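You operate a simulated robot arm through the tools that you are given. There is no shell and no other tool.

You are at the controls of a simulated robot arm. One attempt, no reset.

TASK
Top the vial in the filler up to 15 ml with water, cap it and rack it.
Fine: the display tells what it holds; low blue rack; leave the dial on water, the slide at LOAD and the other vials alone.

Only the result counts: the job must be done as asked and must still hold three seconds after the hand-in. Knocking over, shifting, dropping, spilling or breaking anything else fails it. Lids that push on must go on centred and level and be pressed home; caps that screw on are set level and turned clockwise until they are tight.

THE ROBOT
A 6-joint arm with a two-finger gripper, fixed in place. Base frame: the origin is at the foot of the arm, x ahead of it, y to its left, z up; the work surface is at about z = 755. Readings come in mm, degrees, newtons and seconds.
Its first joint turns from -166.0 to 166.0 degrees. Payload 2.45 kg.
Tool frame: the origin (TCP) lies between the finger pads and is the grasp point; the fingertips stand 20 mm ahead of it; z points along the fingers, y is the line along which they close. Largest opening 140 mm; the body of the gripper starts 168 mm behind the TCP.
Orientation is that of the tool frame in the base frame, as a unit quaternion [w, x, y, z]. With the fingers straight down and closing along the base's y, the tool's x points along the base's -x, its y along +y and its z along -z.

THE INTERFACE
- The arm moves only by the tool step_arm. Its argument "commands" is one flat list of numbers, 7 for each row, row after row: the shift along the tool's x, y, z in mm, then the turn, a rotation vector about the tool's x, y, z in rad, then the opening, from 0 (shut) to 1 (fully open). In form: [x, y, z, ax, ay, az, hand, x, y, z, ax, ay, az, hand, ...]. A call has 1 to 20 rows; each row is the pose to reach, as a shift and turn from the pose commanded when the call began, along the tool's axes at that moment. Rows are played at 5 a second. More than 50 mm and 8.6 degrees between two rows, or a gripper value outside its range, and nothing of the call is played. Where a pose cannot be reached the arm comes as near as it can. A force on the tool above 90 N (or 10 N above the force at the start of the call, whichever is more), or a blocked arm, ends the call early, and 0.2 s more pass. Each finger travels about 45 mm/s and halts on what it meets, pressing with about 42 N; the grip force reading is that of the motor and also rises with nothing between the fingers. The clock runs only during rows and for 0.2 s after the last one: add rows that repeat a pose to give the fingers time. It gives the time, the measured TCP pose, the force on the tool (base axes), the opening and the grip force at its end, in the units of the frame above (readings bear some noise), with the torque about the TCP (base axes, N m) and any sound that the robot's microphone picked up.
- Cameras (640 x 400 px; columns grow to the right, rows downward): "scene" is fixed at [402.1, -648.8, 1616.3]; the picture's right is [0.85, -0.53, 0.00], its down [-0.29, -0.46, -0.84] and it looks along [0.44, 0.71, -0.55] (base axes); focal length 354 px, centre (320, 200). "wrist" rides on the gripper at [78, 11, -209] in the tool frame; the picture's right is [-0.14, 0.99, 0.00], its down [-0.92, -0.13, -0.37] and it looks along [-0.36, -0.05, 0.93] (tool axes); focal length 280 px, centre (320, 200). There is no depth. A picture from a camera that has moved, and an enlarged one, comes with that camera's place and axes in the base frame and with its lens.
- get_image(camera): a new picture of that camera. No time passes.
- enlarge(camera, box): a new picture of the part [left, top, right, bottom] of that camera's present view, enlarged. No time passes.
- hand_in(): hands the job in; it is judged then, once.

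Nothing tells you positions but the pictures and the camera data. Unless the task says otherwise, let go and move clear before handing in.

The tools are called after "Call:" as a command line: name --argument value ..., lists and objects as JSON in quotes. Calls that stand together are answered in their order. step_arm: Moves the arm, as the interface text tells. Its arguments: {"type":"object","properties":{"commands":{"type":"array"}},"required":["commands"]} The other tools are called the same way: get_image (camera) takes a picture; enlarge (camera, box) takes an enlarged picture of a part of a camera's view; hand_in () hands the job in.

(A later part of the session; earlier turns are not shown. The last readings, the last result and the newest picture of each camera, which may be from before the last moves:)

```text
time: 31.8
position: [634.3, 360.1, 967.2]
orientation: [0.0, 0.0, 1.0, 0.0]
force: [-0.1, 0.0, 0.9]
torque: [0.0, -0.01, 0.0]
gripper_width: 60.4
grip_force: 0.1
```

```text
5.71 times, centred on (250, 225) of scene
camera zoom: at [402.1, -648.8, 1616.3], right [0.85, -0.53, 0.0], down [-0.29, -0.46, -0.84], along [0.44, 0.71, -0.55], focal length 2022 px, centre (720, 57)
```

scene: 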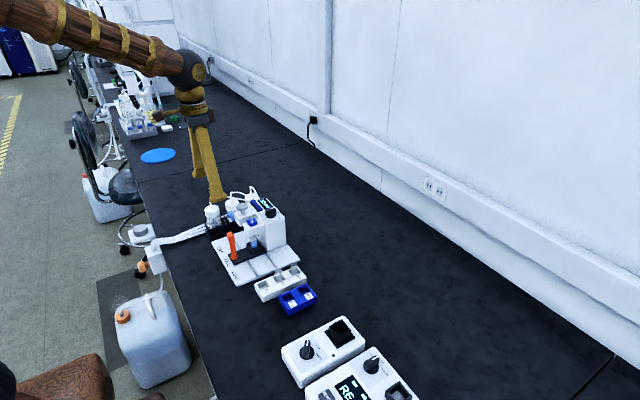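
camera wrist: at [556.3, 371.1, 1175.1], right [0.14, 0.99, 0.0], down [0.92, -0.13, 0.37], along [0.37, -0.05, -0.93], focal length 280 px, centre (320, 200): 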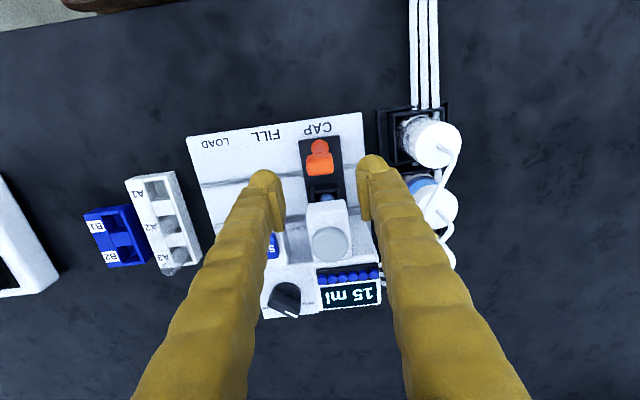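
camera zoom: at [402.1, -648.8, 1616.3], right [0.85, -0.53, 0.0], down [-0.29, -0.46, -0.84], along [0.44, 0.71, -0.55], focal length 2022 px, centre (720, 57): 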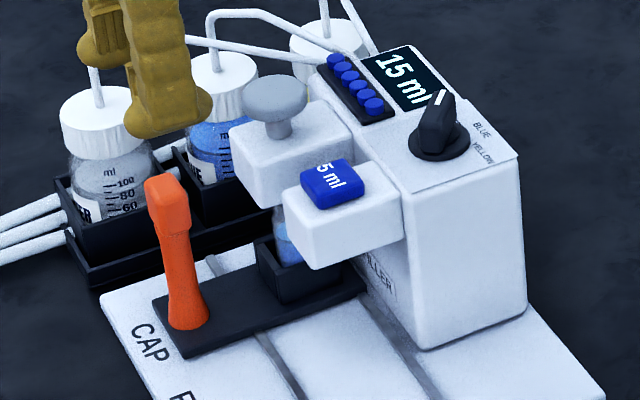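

The slide is at CAP, and the grey plunger sits near (709, 360) with its top at about z 916. I close the fingers, move over it and look before pressing.

Call:
step_arm --commands '[0, 0, 0, 0, 0, 0, 0.2, 0, 0, 0, 0, 0, 0, 0, 0, 0, 0, 0, 0, 0, 0, -25, 0, 0, 0, 0, 0, 0, -50, 0, 0, 0, 0, 0, 0, -74.3, 0, 0, 0, 0, 0, 0, -74.3, 0, 0, 0, 0, 0, 0]'

Call:
get_image --camera "wrist"

Call:
enlarge --camera "scene" --box '[215, 180, 295, 260]'

```text
time: 33.4
position: [708.1, 359.9, 966.9]
orientation: [0.0, 0.001, 1.0, 0.0]
force: [-0.8, 0.2, -0.2]
torque: [0.0, 0.01, -0.02]
gripper_width: 0.1
grip_force: 29.4
```

```text
taken
camera wrist: at [629.9, 371.3, 1175.2], right [0.14, 0.99, 0.0], down [0.92, -0.13, 0.37], along [0.36, -0.05, -0.93], focal length 280 px, centre (320, 200)
```

wrist: 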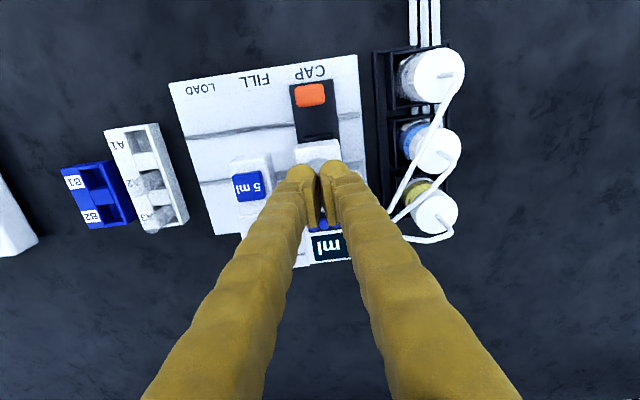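

```text
5.00 times, centred on (255, 220) of scene
camera zoom: at [402.1, -648.8, 1616.3], right [0.85, -0.53, 0.0], down [-0.29, -0.46, -0.84], along [0.44, 0.71, -0.55], focal length 1769 px, centre (645, 100)
```

zoom: 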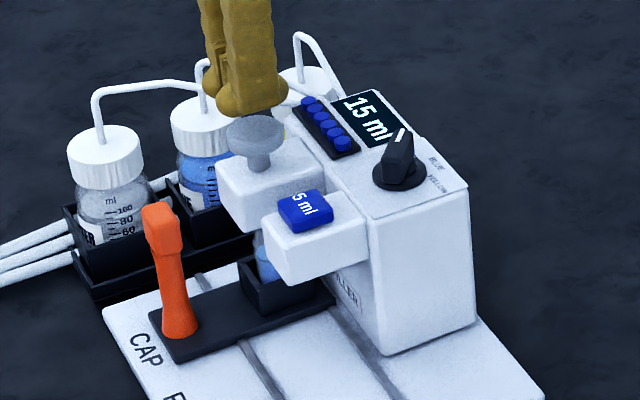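

Call:
step_arm --commands '[0, 0, 12, 0, 0, 0, 0, 0, 0, 20, 0, 0, 0, 0, 0, 0, 26, 0, 0, 0, 0, 0, 0, 29, 0, 0, 0, 0, 0, 0, 31, 0, 0, 0, 0, 0, 0, 33, 0, 0, 0, 0, 0, 0, 35, 0, 0, 0, 0, 0, 0, 37, 0, 0, 0, 0, 0, 0, 37, 0, 0, 0, 0]'

Call:
enlarge --camera "scene" --box '[215, 180, 295, 260]'

```text
time: 35.4
position: [709.3, 362.0, 931.4]
orientation: [-0.001, 0.0, 1.0, -0.001]
force: [-0.8, -2.0, 5.6]
torque: [-0.06, 0.01, 0.01]
gripper_width: 5.8
grip_force: 29.1
```

```text
5.00 times, centred on (255, 220) of scene
camera zoom: at [402.1, -648.8, 1616.3], right [0.85, -0.53, 0.0], down [-0.29, -0.46, -0.84], along [0.44, 0.71, -0.55], focal length 1769 px, centre (645, 100)
```

zoom: 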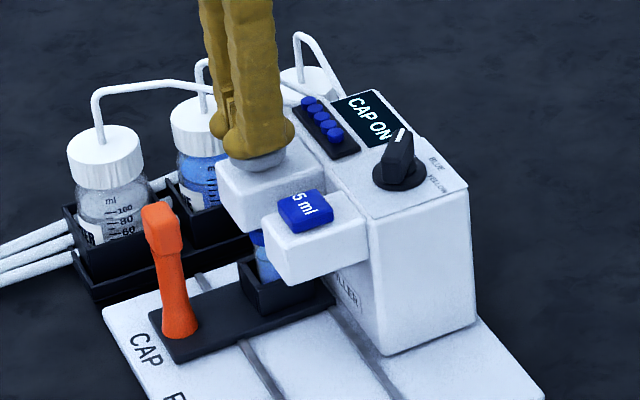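

The display shows CAP ON. I'll look closely to see whether the plunger is fully down.

Call:
enlarge --camera "scene" --box '[235, 205, 275, 245]'

Call:
get_image --camera "wrist"

```text
10.00 times, centred on (255, 225) of scene
camera zoom: at [402.1, -648.8, 1616.3], right [0.85, -0.53, 0.0], down [-0.29, -0.46, -0.84], along [0.44, 0.71, -0.55], focal length 3539 px, centre (970, -50)
```

zoom: 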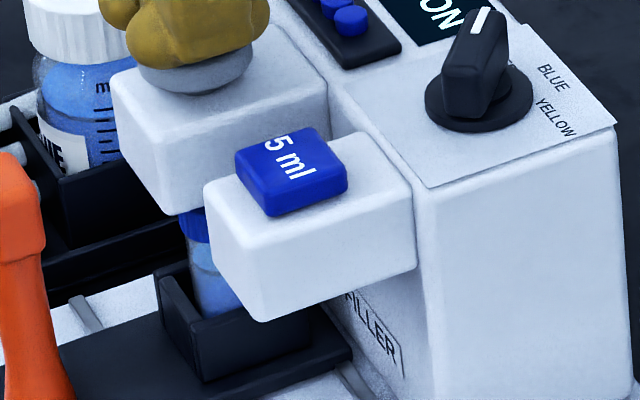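

```text
taken
camera wrist: at [630.6, 372.6, 1139.4], right [0.14, 0.99, 0.0], down [0.92, -0.13, 0.37], along [0.36, -0.05, -0.93], focal length 280 px, centre (320, 200)
```

wrist: 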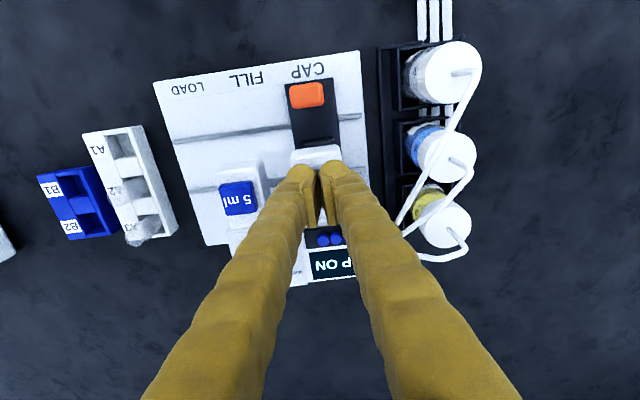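

The cap is visible on the vial and the dome is close to the head. I press on in 1 mm steps to be sure it's home.

Call:
step_arm --commands '[0, 0, 1, 0, 0, 0, 0, 0, 0, 2, 0, 0, 0, 0, 0, 0, 3, 0, 0, 0, 0, 0, 0, 3, 0, 0, 0, 0]'

Call:
enlarge --camera "scene" --box '[235, 205, 275, 245]'

```text
time: 36.4
position: [709.2, 361.9, 926.9]
orientation: [0.0, 0.0, 1.0, 0.0]
force: [-0.9, 2.6, 12.4]
torque: [-0.01, -0.03, 0.04]
gripper_width: 6.0
grip_force: 29.5
```

```text
10.00 times, centred on (255, 225) of scene
camera zoom: at [402.1, -648.8, 1616.3], right [0.85, -0.53, 0.0], down [-0.29, -0.46, -0.84], along [0.44, 0.71, -0.55], focal length 3539 px, centre (970, -50)
```

zoom: 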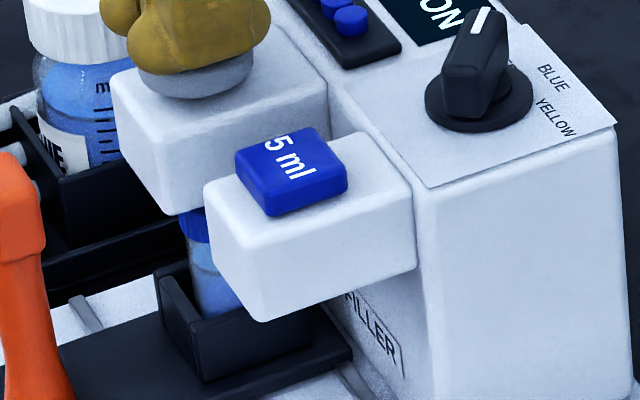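

Call:
step_arm --commands '[0, 0, 1, 0, 0, 0, 0, 0, 0, 2, 0, 0, 0, 0, 0, 0, 3, 0, 0, 0, 0, 0, 0, 3, 0, 0, 0, 0]'

Call:
enlarge --camera "scene" --box '[235, 205, 275, 245]'

```text
time: 37.4
position: [709.7, 361.0, 925.9]
orientation: [0.001, 0.0, 1.0, 0.001]
force: [2.0, 8.1, 46.6]
torque: [-0.06, -0.09, 0.01]
gripper_width: 6.0
grip_force: 29.4
```

```text
10.00 times, centred on (255, 225) of scene
camera zoom: at [402.1, -648.8, 1616.3], right [0.85, -0.53, 0.0], down [-0.29, -0.46, -0.84], along [0.44, 0.71, -0.55], focal length 3539 px, centre (970, -50)
```

zoom: 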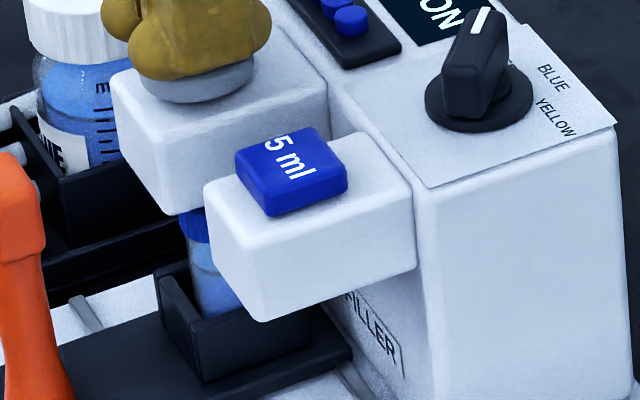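

The plunger has bottomed out firmly (about 47 N). I lift straight off and return above the handle.

Call:
step_arm --commands '[0, 0, -3, 0, 0, 0, 0, 0, 0, -8, 0, 0, 0, 0, 0, 0, -20, 0, 0, 0, 0, 0, 0, -43, 0, 0, 0, 0, 0, 0, -43, 0, 0, 0, 0, 25, 0, -43, 0, 0, 0, 0, 50, 0, -43, 0, 0, 0, 0, 74.3, 0, -43, 0, 0, 0, 0.2, 74.3, 0, -43, 0, 0, 0, 0.43, 74.3, 0, -43, 0, 0, 0, 0.43, 74.3, 0, -43, 0, 0, 0, 0.43]'

Call:
get_image --camera "wrist"

Call:
enlarge --camera "scene" --box '[215, 180, 295, 260]'

```text
time: 39.8
position: [632.9, 362.1, 969.2]
orientation: [0.0, 0.0, 1.0, 0.001]
force: [-0.5, 0.5, -0.4]
torque: [-0.02, 0.0, -0.03]
gripper_width: 60.0
grip_force: 0.1
```

```text
taken
camera wrist: at [555.6, 372.9, 1178.1], right [0.14, 0.99, 0.0], down [0.92, -0.13, 0.37], along [0.37, -0.05, -0.93], focal length 280 px, centre (320, 200)
```

wrist: 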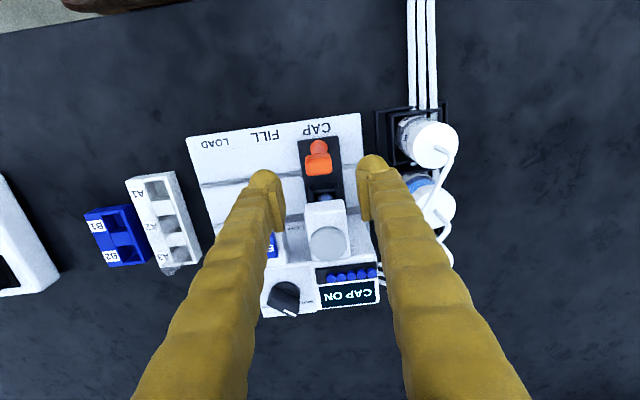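

```text
5.00 times, centred on (255, 220) of scene
camera zoom: at [402.1, -648.8, 1616.3], right [0.85, -0.53, 0.0], down [-0.29, -0.46, -0.84], along [0.44, 0.71, -0.55], focal length 1769 px, centre (645, 100)
```

zoom: 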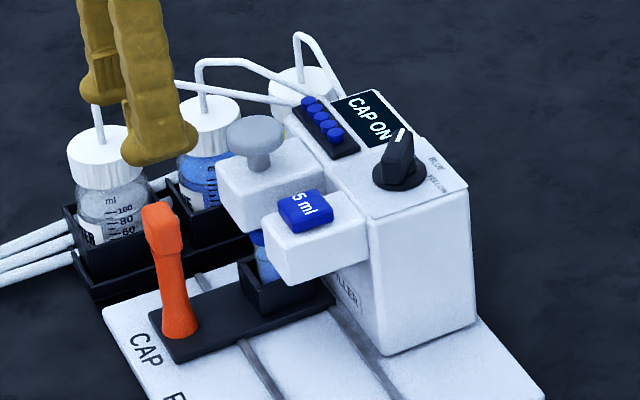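

The cap is on and the display holds CAP ON. I go down to the handle again to bring the slide to LOAD.

Call:
step_arm --commands '[0, 0, 30, 0, 0, 0, 0.43, 0, 0, 60, 0, 0, 0, 0.43, 0, 0, 85, 0, 0, 0, 0.43, 0, 0, 105, 0, 0, 0, 0.43, 0, 0, 105, 0, 0, 0, 0.43, 0, 0, 105, 0, 0, 0, 0.3, 0, 0, 105, 0, 0, 0, 0.2, 0, 0, 105, 0, 0, 0, 0.15, 0, 0, 105, 0, 0, 0, 0.15, 0, 0, 105, 0, 0, 0, 0.15]'

Call:
get_image --camera "wrist"

```text
time: 42.0
position: [633.3, 361.7, 863.8]
orientation: [0.0, -0.001, 1.0, -0.001]
force: [2.5, -16.0, -1.7]
torque: [-0.11, 0.0, 0.0]
gripper_width: 31.8
grip_force: 7.4
```

```text
taken
camera wrist: at [554.9, 372.8, 1072.1], right [0.14, 0.99, 0.0], down [0.92, -0.13, 0.37], along [0.36, -0.05, -0.93], focal length 280 px, centre (320, 200)
```

wrist: 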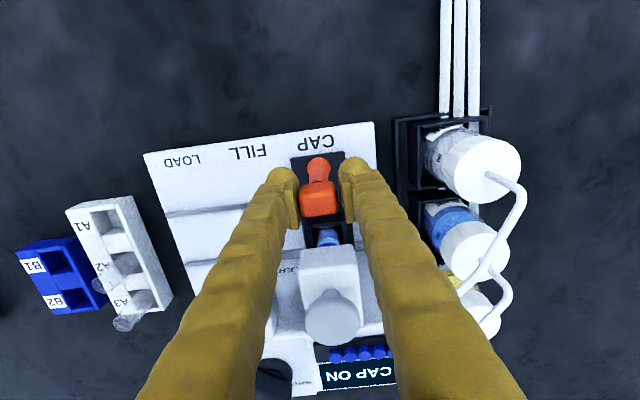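

One finger touches first: the tool is about 1.5 mm too far in +y against the end stop. I shift slightly and let the grip close.

Call:
step_arm --commands '[0, -1, 0, 0, 0, 0, 0.15, 0, -1.5, 0, 0, 0, 0, 0.15, 0, -1.5, 0, 0, 0, 0, 0.15, 0, -1.5, 0, 0, 0, 0, 0.15]'

```text
time: 43.0
position: [633.3, 360.3, 864.3]
orientation: [0.0, -0.001, 1.0, -0.001]
force: [-5.9, -12.8, 4.5]
torque: [-0.11, 0.03, -0.03]
gripper_width: 29.0
grip_force: 38.7
```

Gripped well. I slide it back towards LOAD in stretches, slowly, checking side forces.

Call:
step_arm --commands '[0, -2, 0, 0, 0, 0, 0.15, 0, -5, 0, 0, 0, 0, 0.15, 0, -9, 0, 0, 0, 0, 0.15, 0.1, -13, 0, 0, 0, 0, 0.15, 0.1, -17, 0, 0, 0, 0, 0.15, 0.1, -21, 0, 0, 0, 0, 0.15, 0.2, -25, 0, 0, 0, 0, 0.15, 0.2, -29, 0, 0, 0, 0, 0.15, 0.2, -33, 0, 0, 0, 0, 0.15, 0.3, -37, 0, 0, 0, 0, 0.15, 0.3, -40, 0, 0, 0, 0, 0.15, 0.3, -40, 0, 0, 0, 0, 0.15]'

```text
time: 45.6
position: [632.4, 318.4, 863.3]
orientation: [0.0, 0.0, 1.0, 0.0]
force: [-9.4, -0.4, 30.0]
torque: [-0.01, 0.06, 0.0]
gripper_width: 29.0
grip_force: 45.1
```

Call:
step_arm --commands '[0.1, -3, -0.2, 0, 0, 0, 0.15, 0.2, -7, -0.4, 0, 0, 0, 0.15, 0.3, -11, -0.5, 0, 0, 0, 0.15, 0.4, -15, -0.5, 0, 0, 0, 0.15, 0.4, -19, -0.5, 0, 0, 0, 0.15, 0.5, -23, -0.5, 0, 0, 0, 0.15, 0.5, -27, -0.5, 0, 0, 0, 0.15, 0.5, -31, -0.5, 0, 0, 0, 0.15, 0.6, -35, -0.5, 0, 0, 0, 0.15, 0.6, -39, -0.5, 0, 0, 0, 0.15, 0.6, -40, -0.5, 0, 0, 0, 0.15, 0.6, -40, -0.5, 0, 0, 0, 0.15]'

Call:
enlarge --camera "scene" --box '[205, 180, 305, 290]'

```text
time: 48.2
position: [632.9, 280.1, 862.8]
orientation: [0.0, 0.0, 1.0, 0.0]
force: [23.9, 1.7, -21.1]
torque: [0.0, -0.37, -0.02]
gripper_width: 28.8
grip_force: 45.0
```

```text
3.64 times, centred on (255, 235) of scene
camera zoom: at [402.1, -648.8, 1616.3], right [0.85, -0.53, 0.0], down [-0.29, -0.46, -0.84], along [0.44, 0.71, -0.55], focal length 1287 px, centre (556, 73)
```

zoom: 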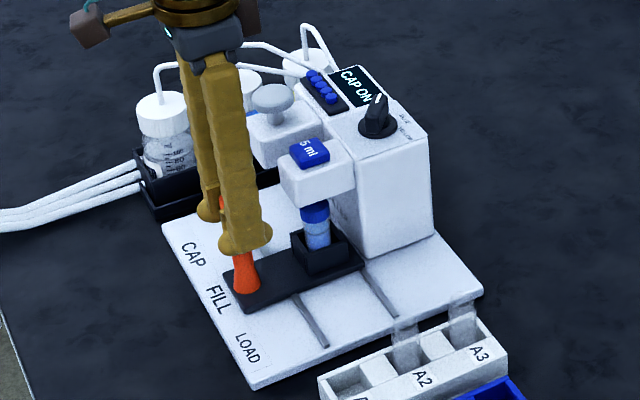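

The capped vial is at FILL on its way. I relieve the side force and continue to LOAD.

Call:
step_arm --commands '[-0.3, -2, 0.2, 0, 0, 0, 0.15, -0.6, -5, 0.3, 0, 0, 0, 0.15, -0.6, -9, 0.3, 0, 0, 0, 0.15, -0.6, -13, 0.3, 0, 0, 0, 0.15, -0.6, -17, 0.3, 0, 0, 0, 0.15, -0.6, -21, 0.3, 0, 0, 0, 0.15, -0.6, -25, 0.3, 0, 0, 0, 0.15, -0.6, -29, 0.3, 0, 0, 0, 0.15, -0.6, -33, 0.3, 0, 0, 0, 0.15, -0.6, -37, 0.3, 0, 0, 0, 0.15, -0.6, -40, 0.3, 0, 0, 0, 0.15, -0.6, -40, 0.3, 0, 0, 0, 0.15]'

```text
time: 50.8
position: [633.8, 240.3, 861.7]
orientation: [-0.001, 0.0, 1.0, 0.0]
force: [-17.9, -0.7, 8.8]
torque: [-0.01, 0.25, -0.05]
gripper_width: 28.6
grip_force: 45.6
```

Call:
step_arm --commands '[0.2, -2, -0.1, 0, 0, 0, 0.15, 0.4, -5, -0.1, 0, 0, 0, 0.15, 0.5, -9, -0.1, 0, 0, 0, 0.15, 0.5, -13, -0.1, 0, 0, 0, 0.15, 0.5, -17, -0.1, 0, 0, 0, 0.15, 0.5, -21, -0.1, 0, 0, 0, 0.15, 0.5, -24, -0.1, 0, 0, 0, 0.15, 0.5, -26, -0.1, 0, 0, 0, 0.15, 0.5, -27, -0.1, 0, 0, 0, 0.15, 0.5, -27, -0.1, 0, 0, 0, 0.15]'

Call:
get_image --camera "wrist"

Call:
enlarge --camera "scene" --box '[205, 180, 305, 290]'

```text
time: 53.0
position: [633.8, 213.0, 863.4]
orientation: [-0.001, 0.0, 1.0, -0.001]
force: [1.5, -1.4, -24.5]
torque: [0.0, -0.08, 0.0]
gripper_width: 28.8
grip_force: 44.8
```

```text
taken
camera wrist: at [555.4, 223.8, 1071.8], right [0.14, 0.99, 0.0], down [0.92, -0.13, 0.37], along [0.36, -0.05, -0.93], focal length 280 px, centre (320, 200)
```

wrist: 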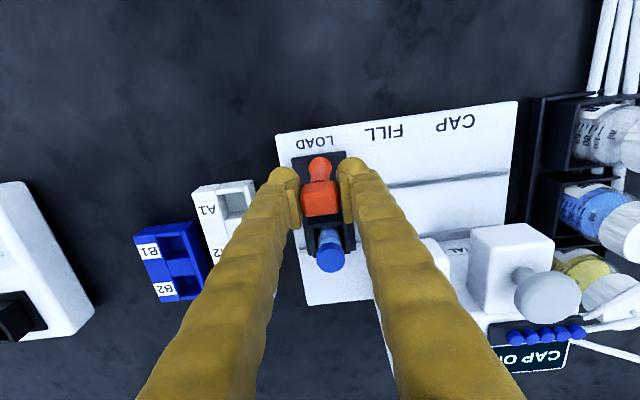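

```text
3.64 times, centred on (255, 235) of scene
camera zoom: at [402.1, -648.8, 1616.3], right [0.85, -0.53, 0.0], down [-0.29, -0.46, -0.84], along [0.44, 0.71, -0.55], focal length 1287 px, centre (556, 73)
```

zoom: 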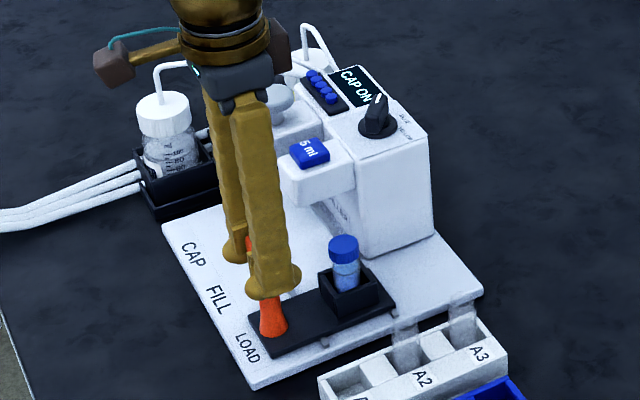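

Almost at LOAD. I push a couple of millimetres more to reach the end stop.

Call:
step_arm --commands '[0, -1, 0.3, 0, 0, 0, 0.15, 0, -2, 0.4, 0, 0, 0, 0.15, 0, -2.5, 0.4, 0, 0, 0, 0.15, 0, -2.5, 0.4, 0, 0, 0, 0.15]'

```text
time: 54.0
position: [633.1, 209.9, 863.7]
orientation: [0.0, 0.0, 1.0, 0.0]
force: [-12.8, 0.2, 11.9]
torque: [0.0, 0.3, -0.02]
gripper_width: 29.1
grip_force: 45.0
```

Call:
step_arm --commands '[0.2, -0.5, 0, 0, 0, 0, 0.15, 0.3, -1, 0, 0, 0, 0, 0.15, 0.3, -1.5, 0, 0, 0, 0, 0.15, 0.3, -1.5, 0, 0, 0, 0, 0.15]'

Call:
get_image --camera "wrist"

```text
time: 55.0
position: [633.7, 209.2, 862.2]
orientation: [0.001, 0.001, 1.0, 0.0]
force: [-2.4, 25.0, 23.7]
torque: [0.3, -0.18, 0.02]
gripper_width: 28.8
grip_force: 45.1
```

```text
taken
camera wrist: at [555.0, 220.5, 1071.2], right [0.14, 0.99, 0.0], down [0.92, -0.13, 0.37], along [0.37, -0.05, -0.93], focal length 280 px, centre (320, 200)
```

wrist: 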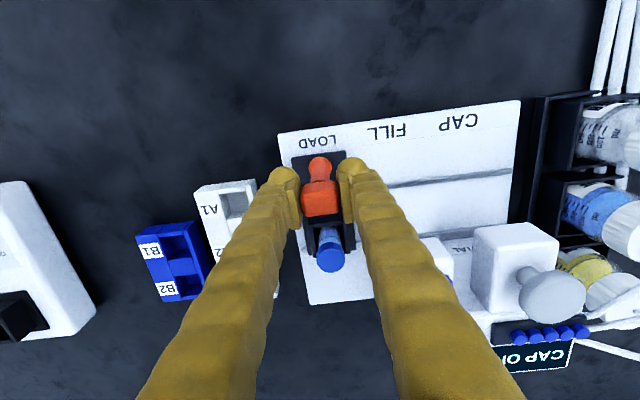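

The LOAD end stop is reached. I release, rise, and take pictures of the capped vial and the racks.

Call:
step_arm --commands '[0, 0.5, 0, 0, 0, 0, 0.25, 0, 0.8, 0, 0, 0, 0, 0.43, 0, 0.8, 0, 0, 0, 0, 0.43, 0, 0.8, 0, 0, 0, 0, 0.43, 0, 0.8, -25, 0, 0, 0, 0.43, 0, 0.8, -60, 0, 0, 0, 0.43, 0, 0.8, -100, 0, 0, 0, 0.43, 0, 0.8, -140, 0, 0, 0, 0.43, 0, 0.8, -140, 0, 0, 0, 0.43]'

Call:
get_image --camera "wrist"

Call:
enlarge --camera "scene" --box '[215, 210, 325, 320]'

```text
time: 57.0
position: [634.3, 207.8, 1000.3]
orientation: [0.0, 0.001, 1.0, -0.001]
force: [0.2, -0.4, 0.7]
torque: [0.0, 0.0, 0.04]
gripper_width: 60.0
grip_force: 0.1
```

```text
taken
camera wrist: at [555.9, 218.7, 1210.6], right [0.14, 0.99, 0.0], down [0.92, -0.13, 0.37], along [0.36, -0.05, -0.93], focal length 280 px, centre (320, 200)
```

wrist: 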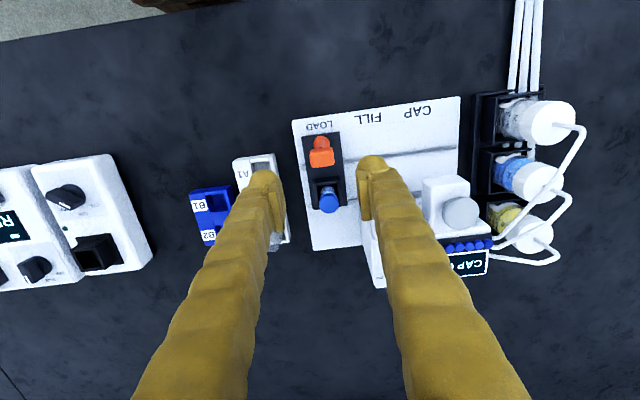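

```text
3.64 times, centred on (270, 265) of scene
camera zoom: at [402.1, -648.8, 1616.3], right [0.85, -0.53, 0.0], down [-0.29, -0.46, -0.84], along [0.44, 0.71, -0.55], focal length 1287 px, centre (502, -36)
```

zoom: 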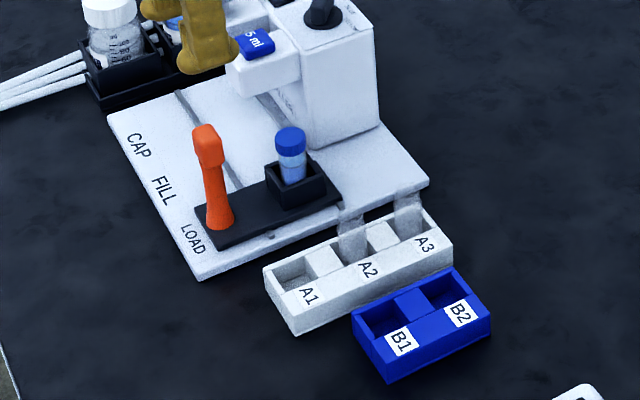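

Call:
enlarge --camera "wrist" --box '[290, 120, 370, 230]'

Call:
enlarge --camera "scene" --box '[250, 235, 300, 285]'

Call:
enlarge --camera "scene" --box '[280, 265, 330, 315]'

```text
3.64 times, centred on (330, 175) of wrist
camera zoom: at [555.9, 218.7, 1210.6], right [0.14, 0.99, 0.0], down [0.92, -0.13, 0.37], along [0.36, -0.05, -0.93], focal length 1020 px, centre (284, 291)
```

zoom: 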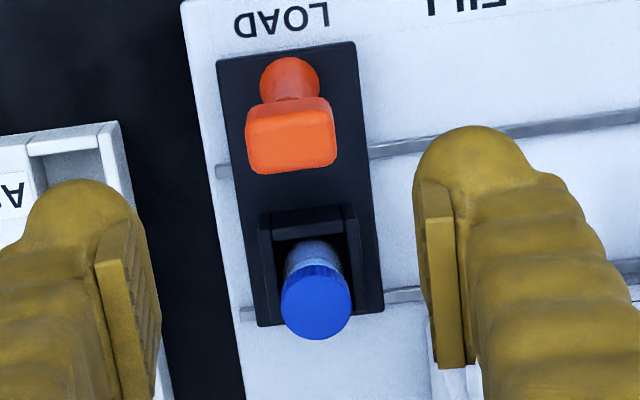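

```text
8.00 times, centred on (275, 260) of scene
camera zoom: at [402.1, -648.8, 1616.3], right [0.85, -0.53, 0.0], down [-0.29, -0.46, -0.84], along [0.44, 0.71, -0.55], focal length 2831 px, centre (680, -280)
```

zoom: 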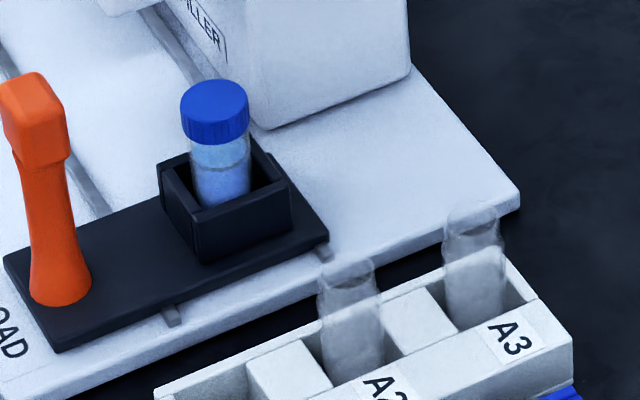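

```text
8.00 times, centred on (305, 290) of scene
camera zoom: at [402.1, -648.8, 1616.3], right [0.85, -0.53, 0.0], down [-0.29, -0.46, -0.84], along [0.44, 0.71, -0.55], focal length 2831 px, centre (440, -520)
```

zoom: 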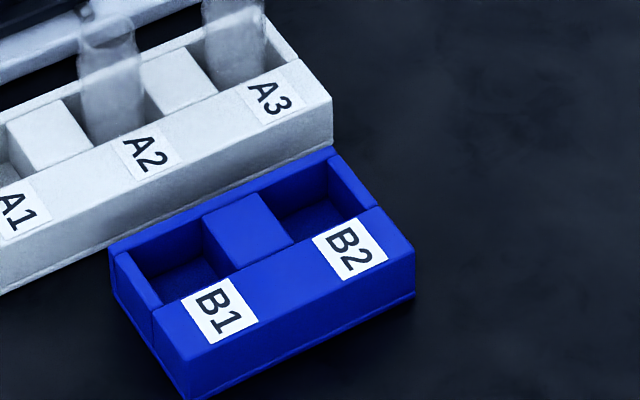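

The capped vial stands at LOAD with its cap top near (706, 210, 844). The blue rack's slots B1 and B2 are near (705, 26) and (760, 26). I move above the vial with narrowed fingers and verify.

Call:
step_arm --commands '[-24, 0.8, 0, 0, 0, 0, 0.4, -48, 1.6, 0, 0, 0, 0, 0.36, -71.3, 2.4, 0, 0, 0, 0, 0.36, -71.3, 2.4, 30, 0, 0, 0, 0.36, -71.3, 2.4, 60, 0, 0, 0, 0.36, -71.3, 2.4, 100, 0, 0, 0, 0.36, -71.3, 2.4, 110, 0, 0, 0, 0.36, -71.3, 2.4, 110, 0, 0, 0, 0.36]'

Call:
get_image --camera "wrist"

Call:
enlarge --camera "wrist" --box '[260, 120, 380, 230]'

Call:
enlarge --camera "scene" --box '[240, 225, 310, 295]'

```text
time: 58.8
position: [704.4, 210.2, 892.2]
orientation: [0.0, 0.0, 1.0, 0.0]
force: [1.2, 0.0, 0.6]
torque: [-0.01, 0.01, 0.02]
gripper_width: 50.2
grip_force: 0.1
```

```text
taken
camera wrist: at [625.8, 221.6, 1101.4], right [0.14, 0.99, 0.0], down [0.92, -0.13, 0.37], along [0.36, -0.05, -0.93], focal length 280 px, centre (320, 200)
```

wrist: 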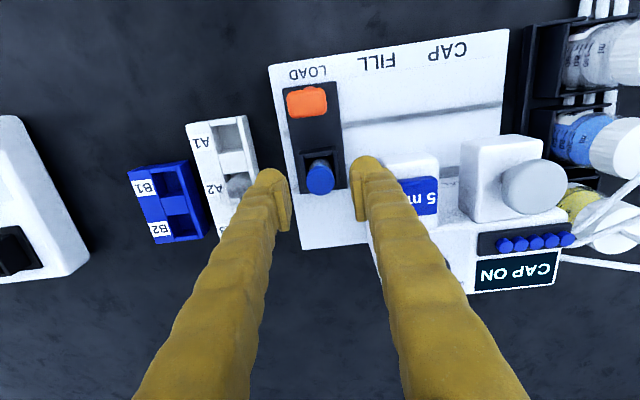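

```text
3.64 times, centred on (320, 175) of wrist
camera zoom: at [625.8, 221.6, 1101.4], right [0.14, 0.99, 0.0], down [0.92, -0.13, 0.37], along [0.36, -0.05, -0.93], focal length 1020 px, centre (320, 291)
```

zoom: 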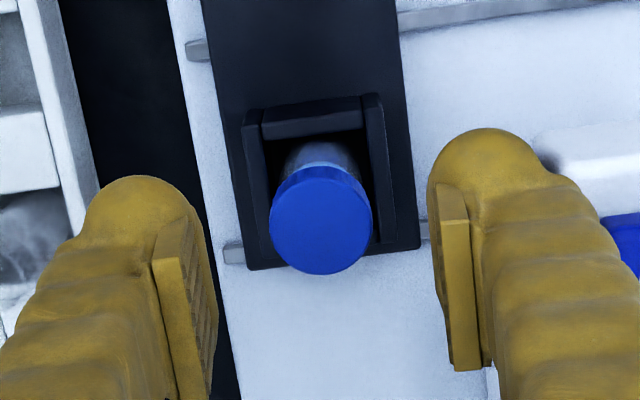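

```text
5.71 times, centred on (275, 260) of scene
camera zoom: at [402.1, -648.8, 1616.3], right [0.85, -0.53, 0.0], down [-0.29, -0.46, -0.84], along [0.44, 0.71, -0.55], focal length 2022 px, centre (577, -143)
```

zoom: 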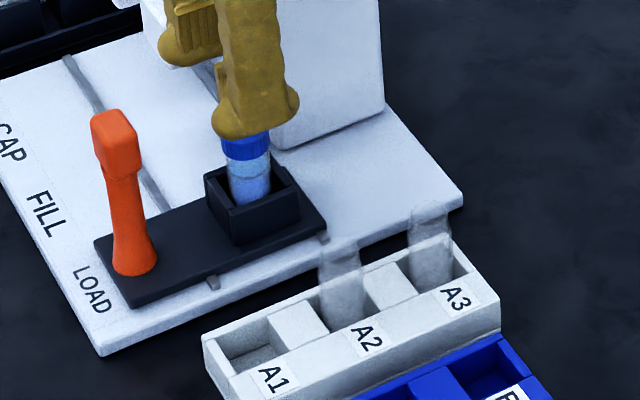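

The cap is centred between the fingers. I descend so the pads sit at cap height and grip gently.

Call:
step_arm --commands '[-1, 0, 15, 0, 0, 0, 0.36, -1.5, 0, 30, 0, 0, 0, 0.36, -1.5, 0, 45, 0, 0, 0, 0.36, -1.5, 0, 56, 0, 0, 0, 0.36, -1.5, 0, 56, 0, 0, 0, 0.36, -1.5, 0, 56, 0, 0, 0, 0.28, -1.5, 0, 56, 0, 0, 0, 0.22, -1.5, 0, 56, 0, 0, 0, 0.16, -1.5, 0, 56, 0, 0, 0, 0.14, -1.5, 0, 56, 0, 0, 0, 0.14]'

Call:
get_image --camera "wrist"

Call:
enlarge --camera "scene" --box '[240, 225, 310, 295]'

```text
time: 61.0
position: [706.0, 210.4, 836.5]
orientation: [0.0, 0.0, 1.0, -0.001]
force: [-0.5, 0.1, 0.0]
torque: [0.03, 0.01, -0.03]
gripper_width: 22.7
grip_force: 42.1
```

```text
taken
camera wrist: at [627.5, 222.4, 1044.7], right [0.14, 0.99, 0.0], down [0.92, -0.13, 0.37], along [0.36, -0.05, -0.93], focal length 280 px, centre (320, 200)
```

wrist: 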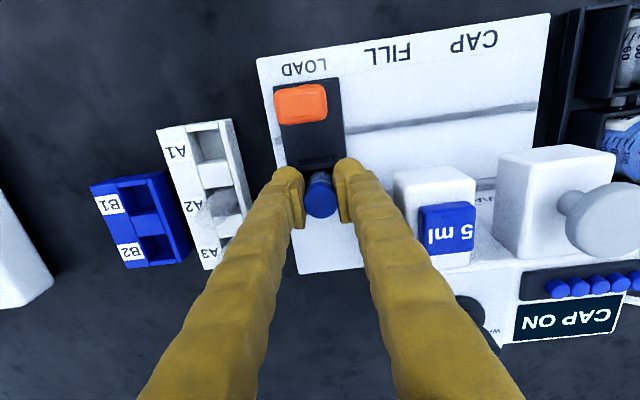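

```text
5.71 times, centred on (275, 260) of scene
camera zoom: at [402.1, -648.8, 1616.3], right [0.85, -0.53, 0.0], down [-0.29, -0.46, -0.84], along [0.44, 0.71, -0.55], focal length 2022 px, centre (577, -143)
```

zoom: 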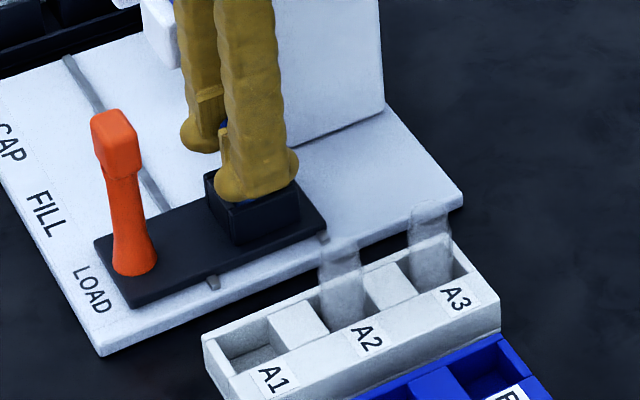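

Call:
enlarge --camera "wrist" --box '[270, 150, 370, 230]'

Call:
enlarge --camera "scene" --box '[255, 235, 295, 275]'

```text
5.00 times, centred on (320, 190) of wrist
camera zoom: at [627.5, 222.4, 1044.7], right [0.14, 0.99, 0.0], down [0.92, -0.13, 0.37], along [0.36, -0.05, -0.93], focal length 1402 px, centre (320, 250)
```

zoom: 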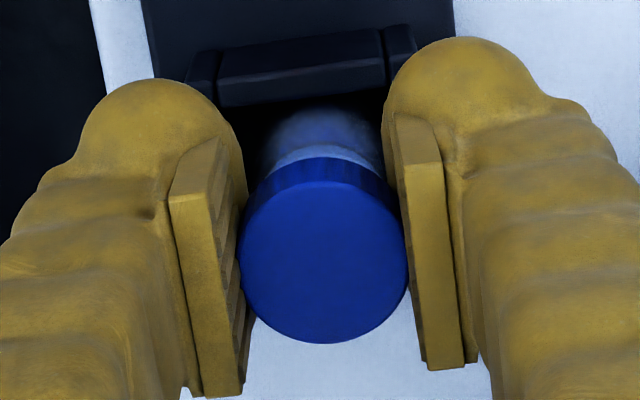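

```text
10.00 times, centred on (275, 255) of scene
camera zoom: at [402.1, -648.8, 1616.3], right [0.85, -0.53, 0.0], down [-0.29, -0.46, -0.84], along [0.44, 0.71, -0.55], focal length 3539 px, centre (770, -350)
```

zoom: 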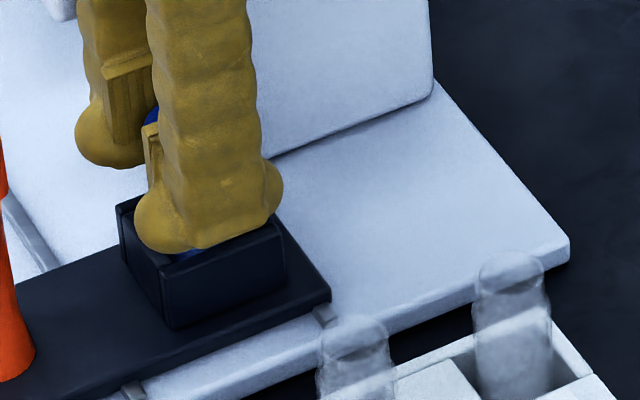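

The cap is held centrally between the pads. I lift straight up slowly and check.

Call:
step_arm --commands '[0, 0, -3, 0, 0, 0, 0.14, 0, 0, -8, 0, 0, 0, 0.14, 0, 0, -15, 0, 0, 0, 0.14, 0, 0, -23, 0, 0, 0, 0.14, 0, 0, -32, 0, 0, 0, 0.14, 0, 0, -42, 0, 0, 0, 0.14, 0, 0, -52, 0, 0, 0, 0.14, 0, 0, -62, 0, 0, 0, 0.14, 0, 0, -72, 0, 0, 0, 0.14, 0, 0, -82, 0, 0, 0, 0.14, 0, 0, -92, 0, 0, 0, 0.14, 0, 0, -102, 0, 0, 0, 0.14, 0, 0, -112, 0, 0, 0, 0.14, 0, 0, -122, 0, 0, 0, 0.14, 0, 0, -130, 0, 0, 0, 0.14, 0, 0, -130, 0, 0, 0, 0.14]'

Call:
get_image --camera "wrist"

Call:
enlarge --camera "scene" --box '[220, 190, 330, 310]'

```text
time: 64.4
position: [706.5, 211.3, 966.6]
orientation: [0.0, 0.0, 1.0, 0.0]
force: [-0.7, -1.0, -0.3]
torque: [0.02, 0.01, 0.01]
gripper_width: 22.5
grip_force: 42.0
```

```text
taken
camera wrist: at [627.7, 222.2, 1175.3], right [0.14, 0.99, 0.0], down [0.92, -0.13, 0.37], along [0.37, -0.05, -0.93], focal length 280 px, centre (320, 200)
```

wrist: 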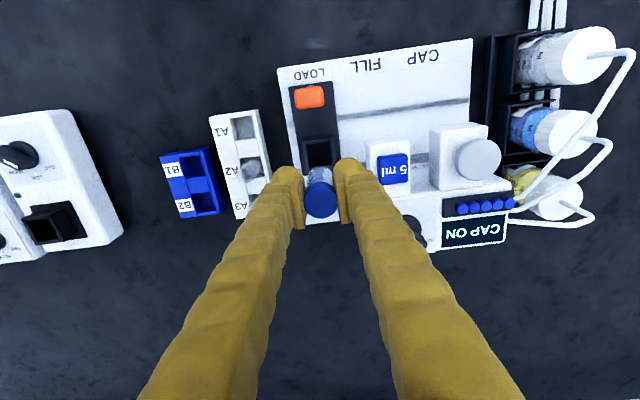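

```text
3.33 times, centred on (275, 250) of scene
camera zoom: at [402.1, -648.8, 1616.3], right [0.85, -0.53, 0.0], down [-0.29, -0.46, -0.84], along [0.44, 0.71, -0.55], focal length 1180 px, centre (470, 33)
```

zoom: 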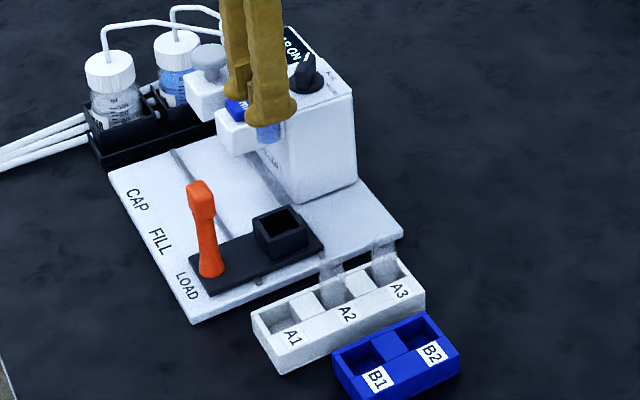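

The vial came out cleanly and the slide stayed put. I check the vial's position in the grip.

Call:
enlarge --camera "scene" --box '[280, 200, 320, 240]'

Call:
enlarge --camera "wrist" --box '[140, 90, 280, 230]'

Call:
enlarge --camera "wrist" --box '[270, 150, 370, 230]'

Call:
enlarge --camera "scene" --box '[290, 205, 320, 240]'

```text
10.00 times, centred on (300, 220) of scene
camera zoom: at [402.1, -648.8, 1616.3], right [0.85, -0.53, 0.0], down [-0.29, -0.46, -0.84], along [0.44, 0.71, -0.55], focal length 3539 px, centre (520, 0)
```

zoom: 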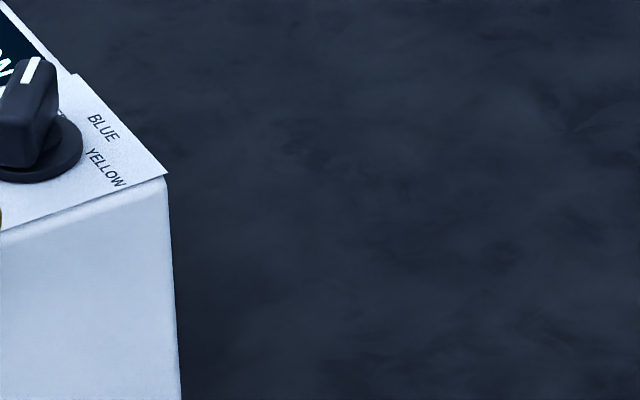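

```text
2.86 times, centred on (210, 160) of wrist
camera zoom: at [627.7, 222.2, 1175.3], right [0.14, 0.99, 0.0], down [0.92, -0.13, 0.37], along [0.37, -0.05, -0.93], focal length 801 px, centre (634, 314)
```

zoom: 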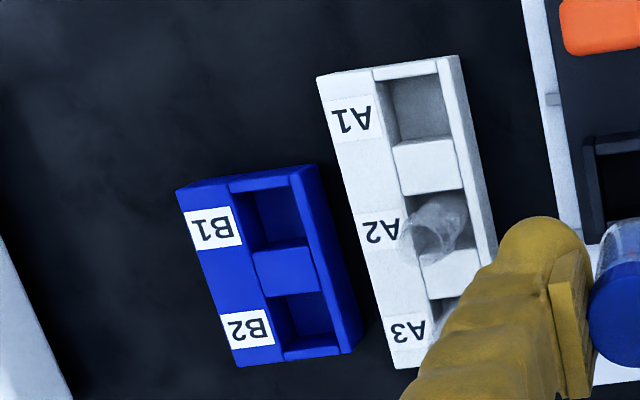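

```text
5.00 times, centred on (320, 190) of wrist
camera zoom: at [627.7, 222.2, 1175.3], right [0.14, 0.99, 0.0], down [0.92, -0.13, 0.37], along [0.37, -0.05, -0.93], focal length 1402 px, centre (320, 250)
```

zoom: 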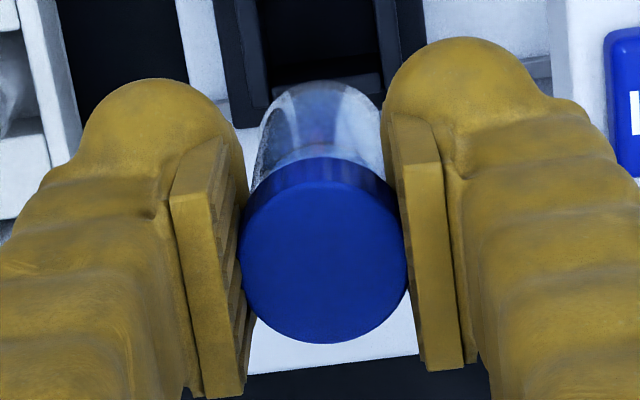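

```text
11.43 times, centred on (305, 222) of scene
camera zoom: at [402.1, -648.8, 1616.3], right [0.85, -0.53, 0.0], down [-0.29, -0.46, -0.84], along [0.44, 0.71, -0.55], focal length 4044 px, centre (491, -57)
```

zoom: 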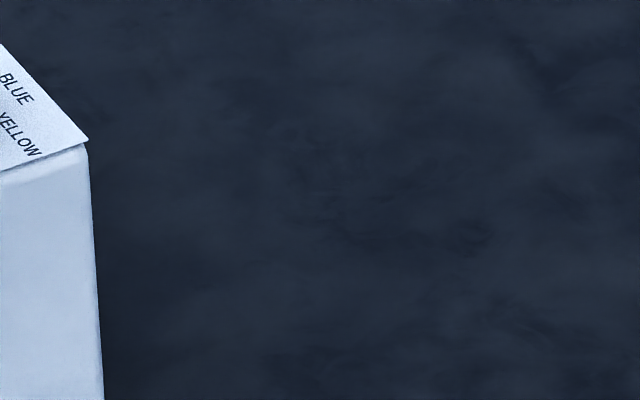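

Call:
enlarge --camera "scene" --box '[240, 205, 280, 245]'

```text
10.00 times, centred on (260, 225) of scene
camera zoom: at [402.1, -648.8, 1616.3], right [0.85, -0.53, 0.0], down [-0.29, -0.46, -0.84], along [0.44, 0.71, -0.55], focal length 3539 px, centre (920, -50)
```

zoom: 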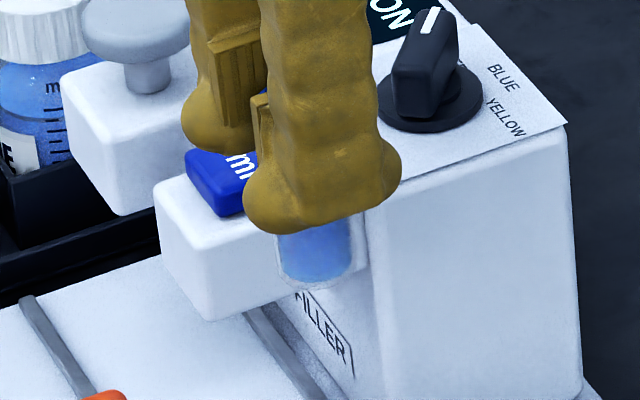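

Call:
enlarge --camera "wrist" --box '[150, 140, 230, 225]'

Call:
enlarge --camera "scene" --box '[270, 275, 325, 320]'

```text
4.71 times, centred on (190, 182) of wrist
camera zoom: at [627.7, 222.2, 1175.3], right [0.14, 0.99, 0.0], down [0.92, -0.13, 0.37], along [0.37, -0.05, -0.93], focal length 1320 px, centre (932, 282)
```

zoom: 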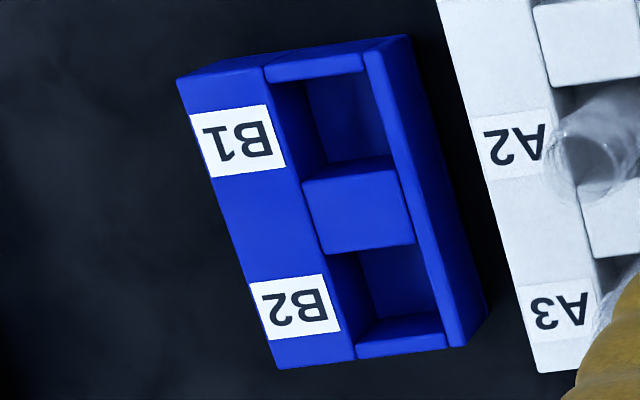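

```text
8.89 times, centred on (298, 298) of scene
camera zoom: at [402.1, -648.8, 1616.3], right [0.85, -0.53, 0.0], down [-0.29, -0.46, -0.84], along [0.44, 0.71, -0.55], focal length 3146 px, centre (520, -667)
```

zoom: 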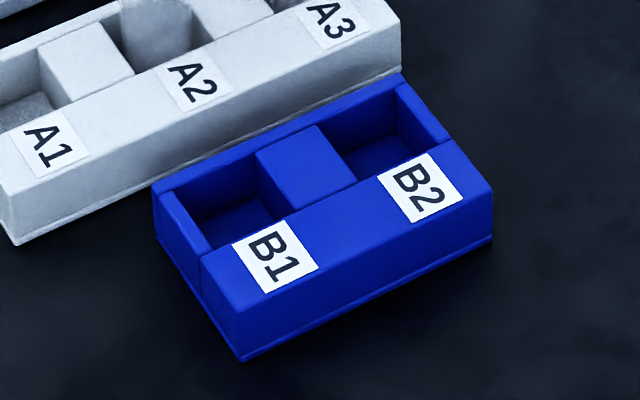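

The vial's bottom is about 63 mm below the TCP and slot B1 is centred near (705, 25), rim at about z 780. I carry the vial across at this height.

Call:
step_arm --commands '[0.2, -8, 0, 0, 0, 0, 0.14, 0.3, -24, 0, 0, 0, 0, 0.14, 0.4, -44, 0, 0, 0, 0, 0.14, 0.6, -64, 0, 0, 0, 0, 0.14, 0.8, -84, 0, 0, 0, 0, 0.14, 0.9, -104, 0, 0, 0, 0, 0.14, 1, -124, 0, 0, 0, 0, 0.14, 1.1, -144, 0, 0, 0, 0, 0.14, 1.2, -164, 0, 0, 0, 0, 0.14, 1.2, -178, 0, 0, 0, 0, 0.14, 1.2, -186, 0, 0, 0, 0, 0.14, 1.2, -186, 0, 0, 0, 0, 0.14, 1.2, -186, 0, 0, 0, 0, 0.14]'

Call:
get_image --camera "wrist"

Call:
enlarge --camera "wrist" --box '[260, 130, 400, 240]'

Call:
enlarge --camera "scene" --box '[250, 210, 340, 320]'

```text
time: 67.2
position: [705.0, 25.7, 967.2]
orientation: [0.0, -0.001, 1.0, 0.001]
force: [-0.2, 0.2, -0.4]
torque: [0.02, 0.01, -0.01]
gripper_width: 22.3
grip_force: 42.0
```

```text
taken
camera wrist: at [626.5, 36.7, 1175.5], right [0.14, 0.99, 0.0], down [0.92, -0.13, 0.37], along [0.36, -0.05, -0.93], focal length 280 px, centre (320, 200)
```

wrist: 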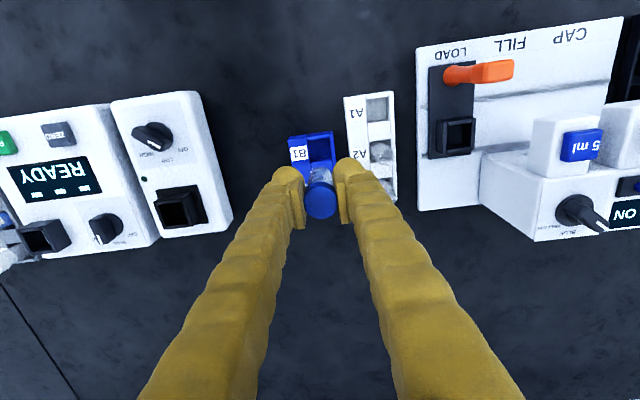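

```text
3.64 times, centred on (330, 185) of wrist
camera zoom: at [626.5, 36.7, 1175.5], right [0.14, 0.99, 0.0], down [0.92, -0.13, 0.37], along [0.36, -0.05, -0.93], focal length 1020 px, centre (284, 254)
```

zoom: 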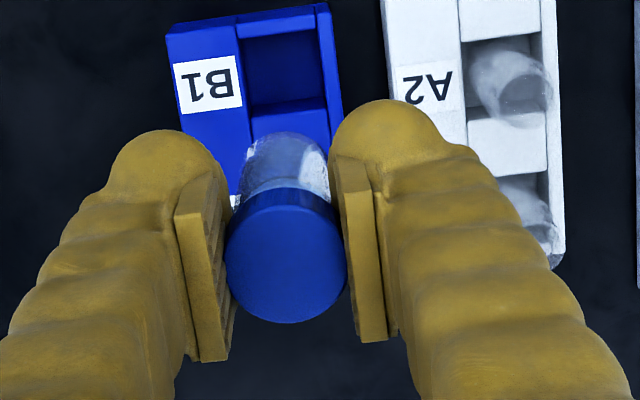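

```text
3.64 times, centred on (295, 265) of scene
camera zoom: at [402.1, -648.8, 1616.3], right [0.85, -0.53, 0.0], down [-0.29, -0.46, -0.84], along [0.44, 0.71, -0.55], focal length 1287 px, centre (411, -36)
```

zoom: 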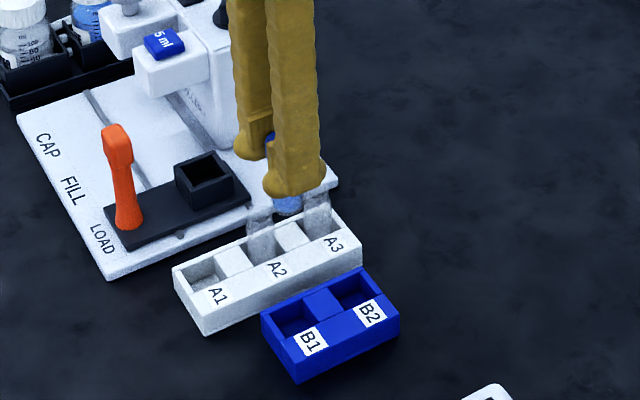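

The vial is right above slot B1, both at about (705, 26). I descend to just above the rim and check again.

Call:
step_arm --commands '[0, 0, 10, 0, 0, 0, 0.14, 0, 0, 25, 0, 0, 0, 0.14, 0, 0, 40, 0, 0, 0, 0.14, 0, 0, 55, 0, 0, 0, 0.14, 0, 0, 70, 0, 0, 0, 0.14, 0, 0, 85, 0, 0, 0, 0.14, 0, 0, 98, 0, 0, 0, 0.14, 0, 0, 108, 0, 0, 0, 0.14, 0, 0, 114, 0, 0, 0, 0.14, 0, 0, 114, 0, 0, 0, 0.14]'

Call:
enlarge --camera "wrist" --box '[260, 110, 400, 240]'

Call:
enlarge --camera "scene" --box '[265, 250, 335, 320]'

```text
time: 69.4
position: [704.2, 25.2, 852.6]
orientation: [0.0, 0.0, 1.0, 0.0]
force: [0.3, 0.4, -0.3]
torque: [0.0, -0.01, -0.02]
gripper_width: 22.4
grip_force: 42.2
```

```text
3.08 times, centred on (330, 175) of wrist
camera zoom: at [626.3, 36.5, 1061.8], right [0.14, 0.99, 0.0], down [0.92, -0.13, 0.37], along [0.36, -0.05, -0.93], focal length 863 px, centre (289, 277)
```

zoom: 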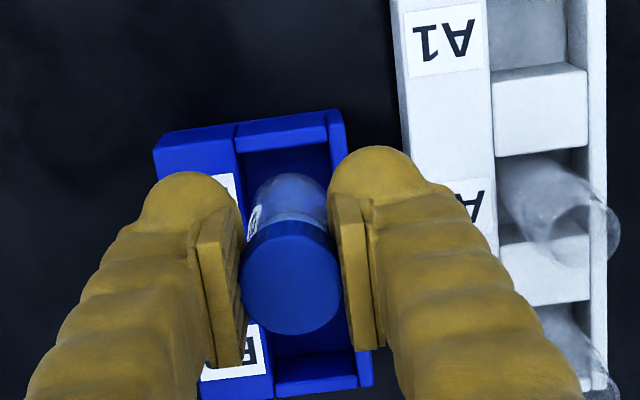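

```text
5.71 times, centred on (300, 285) of scene
camera zoom: at [402.1, -648.8, 1616.3], right [0.85, -0.53, 0.0], down [-0.29, -0.46, -0.84], along [0.44, 0.71, -0.55], focal length 2022 px, centre (434, -286)
```

zoom: 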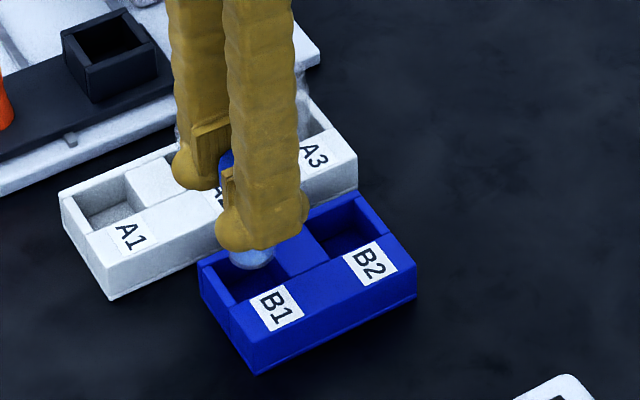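

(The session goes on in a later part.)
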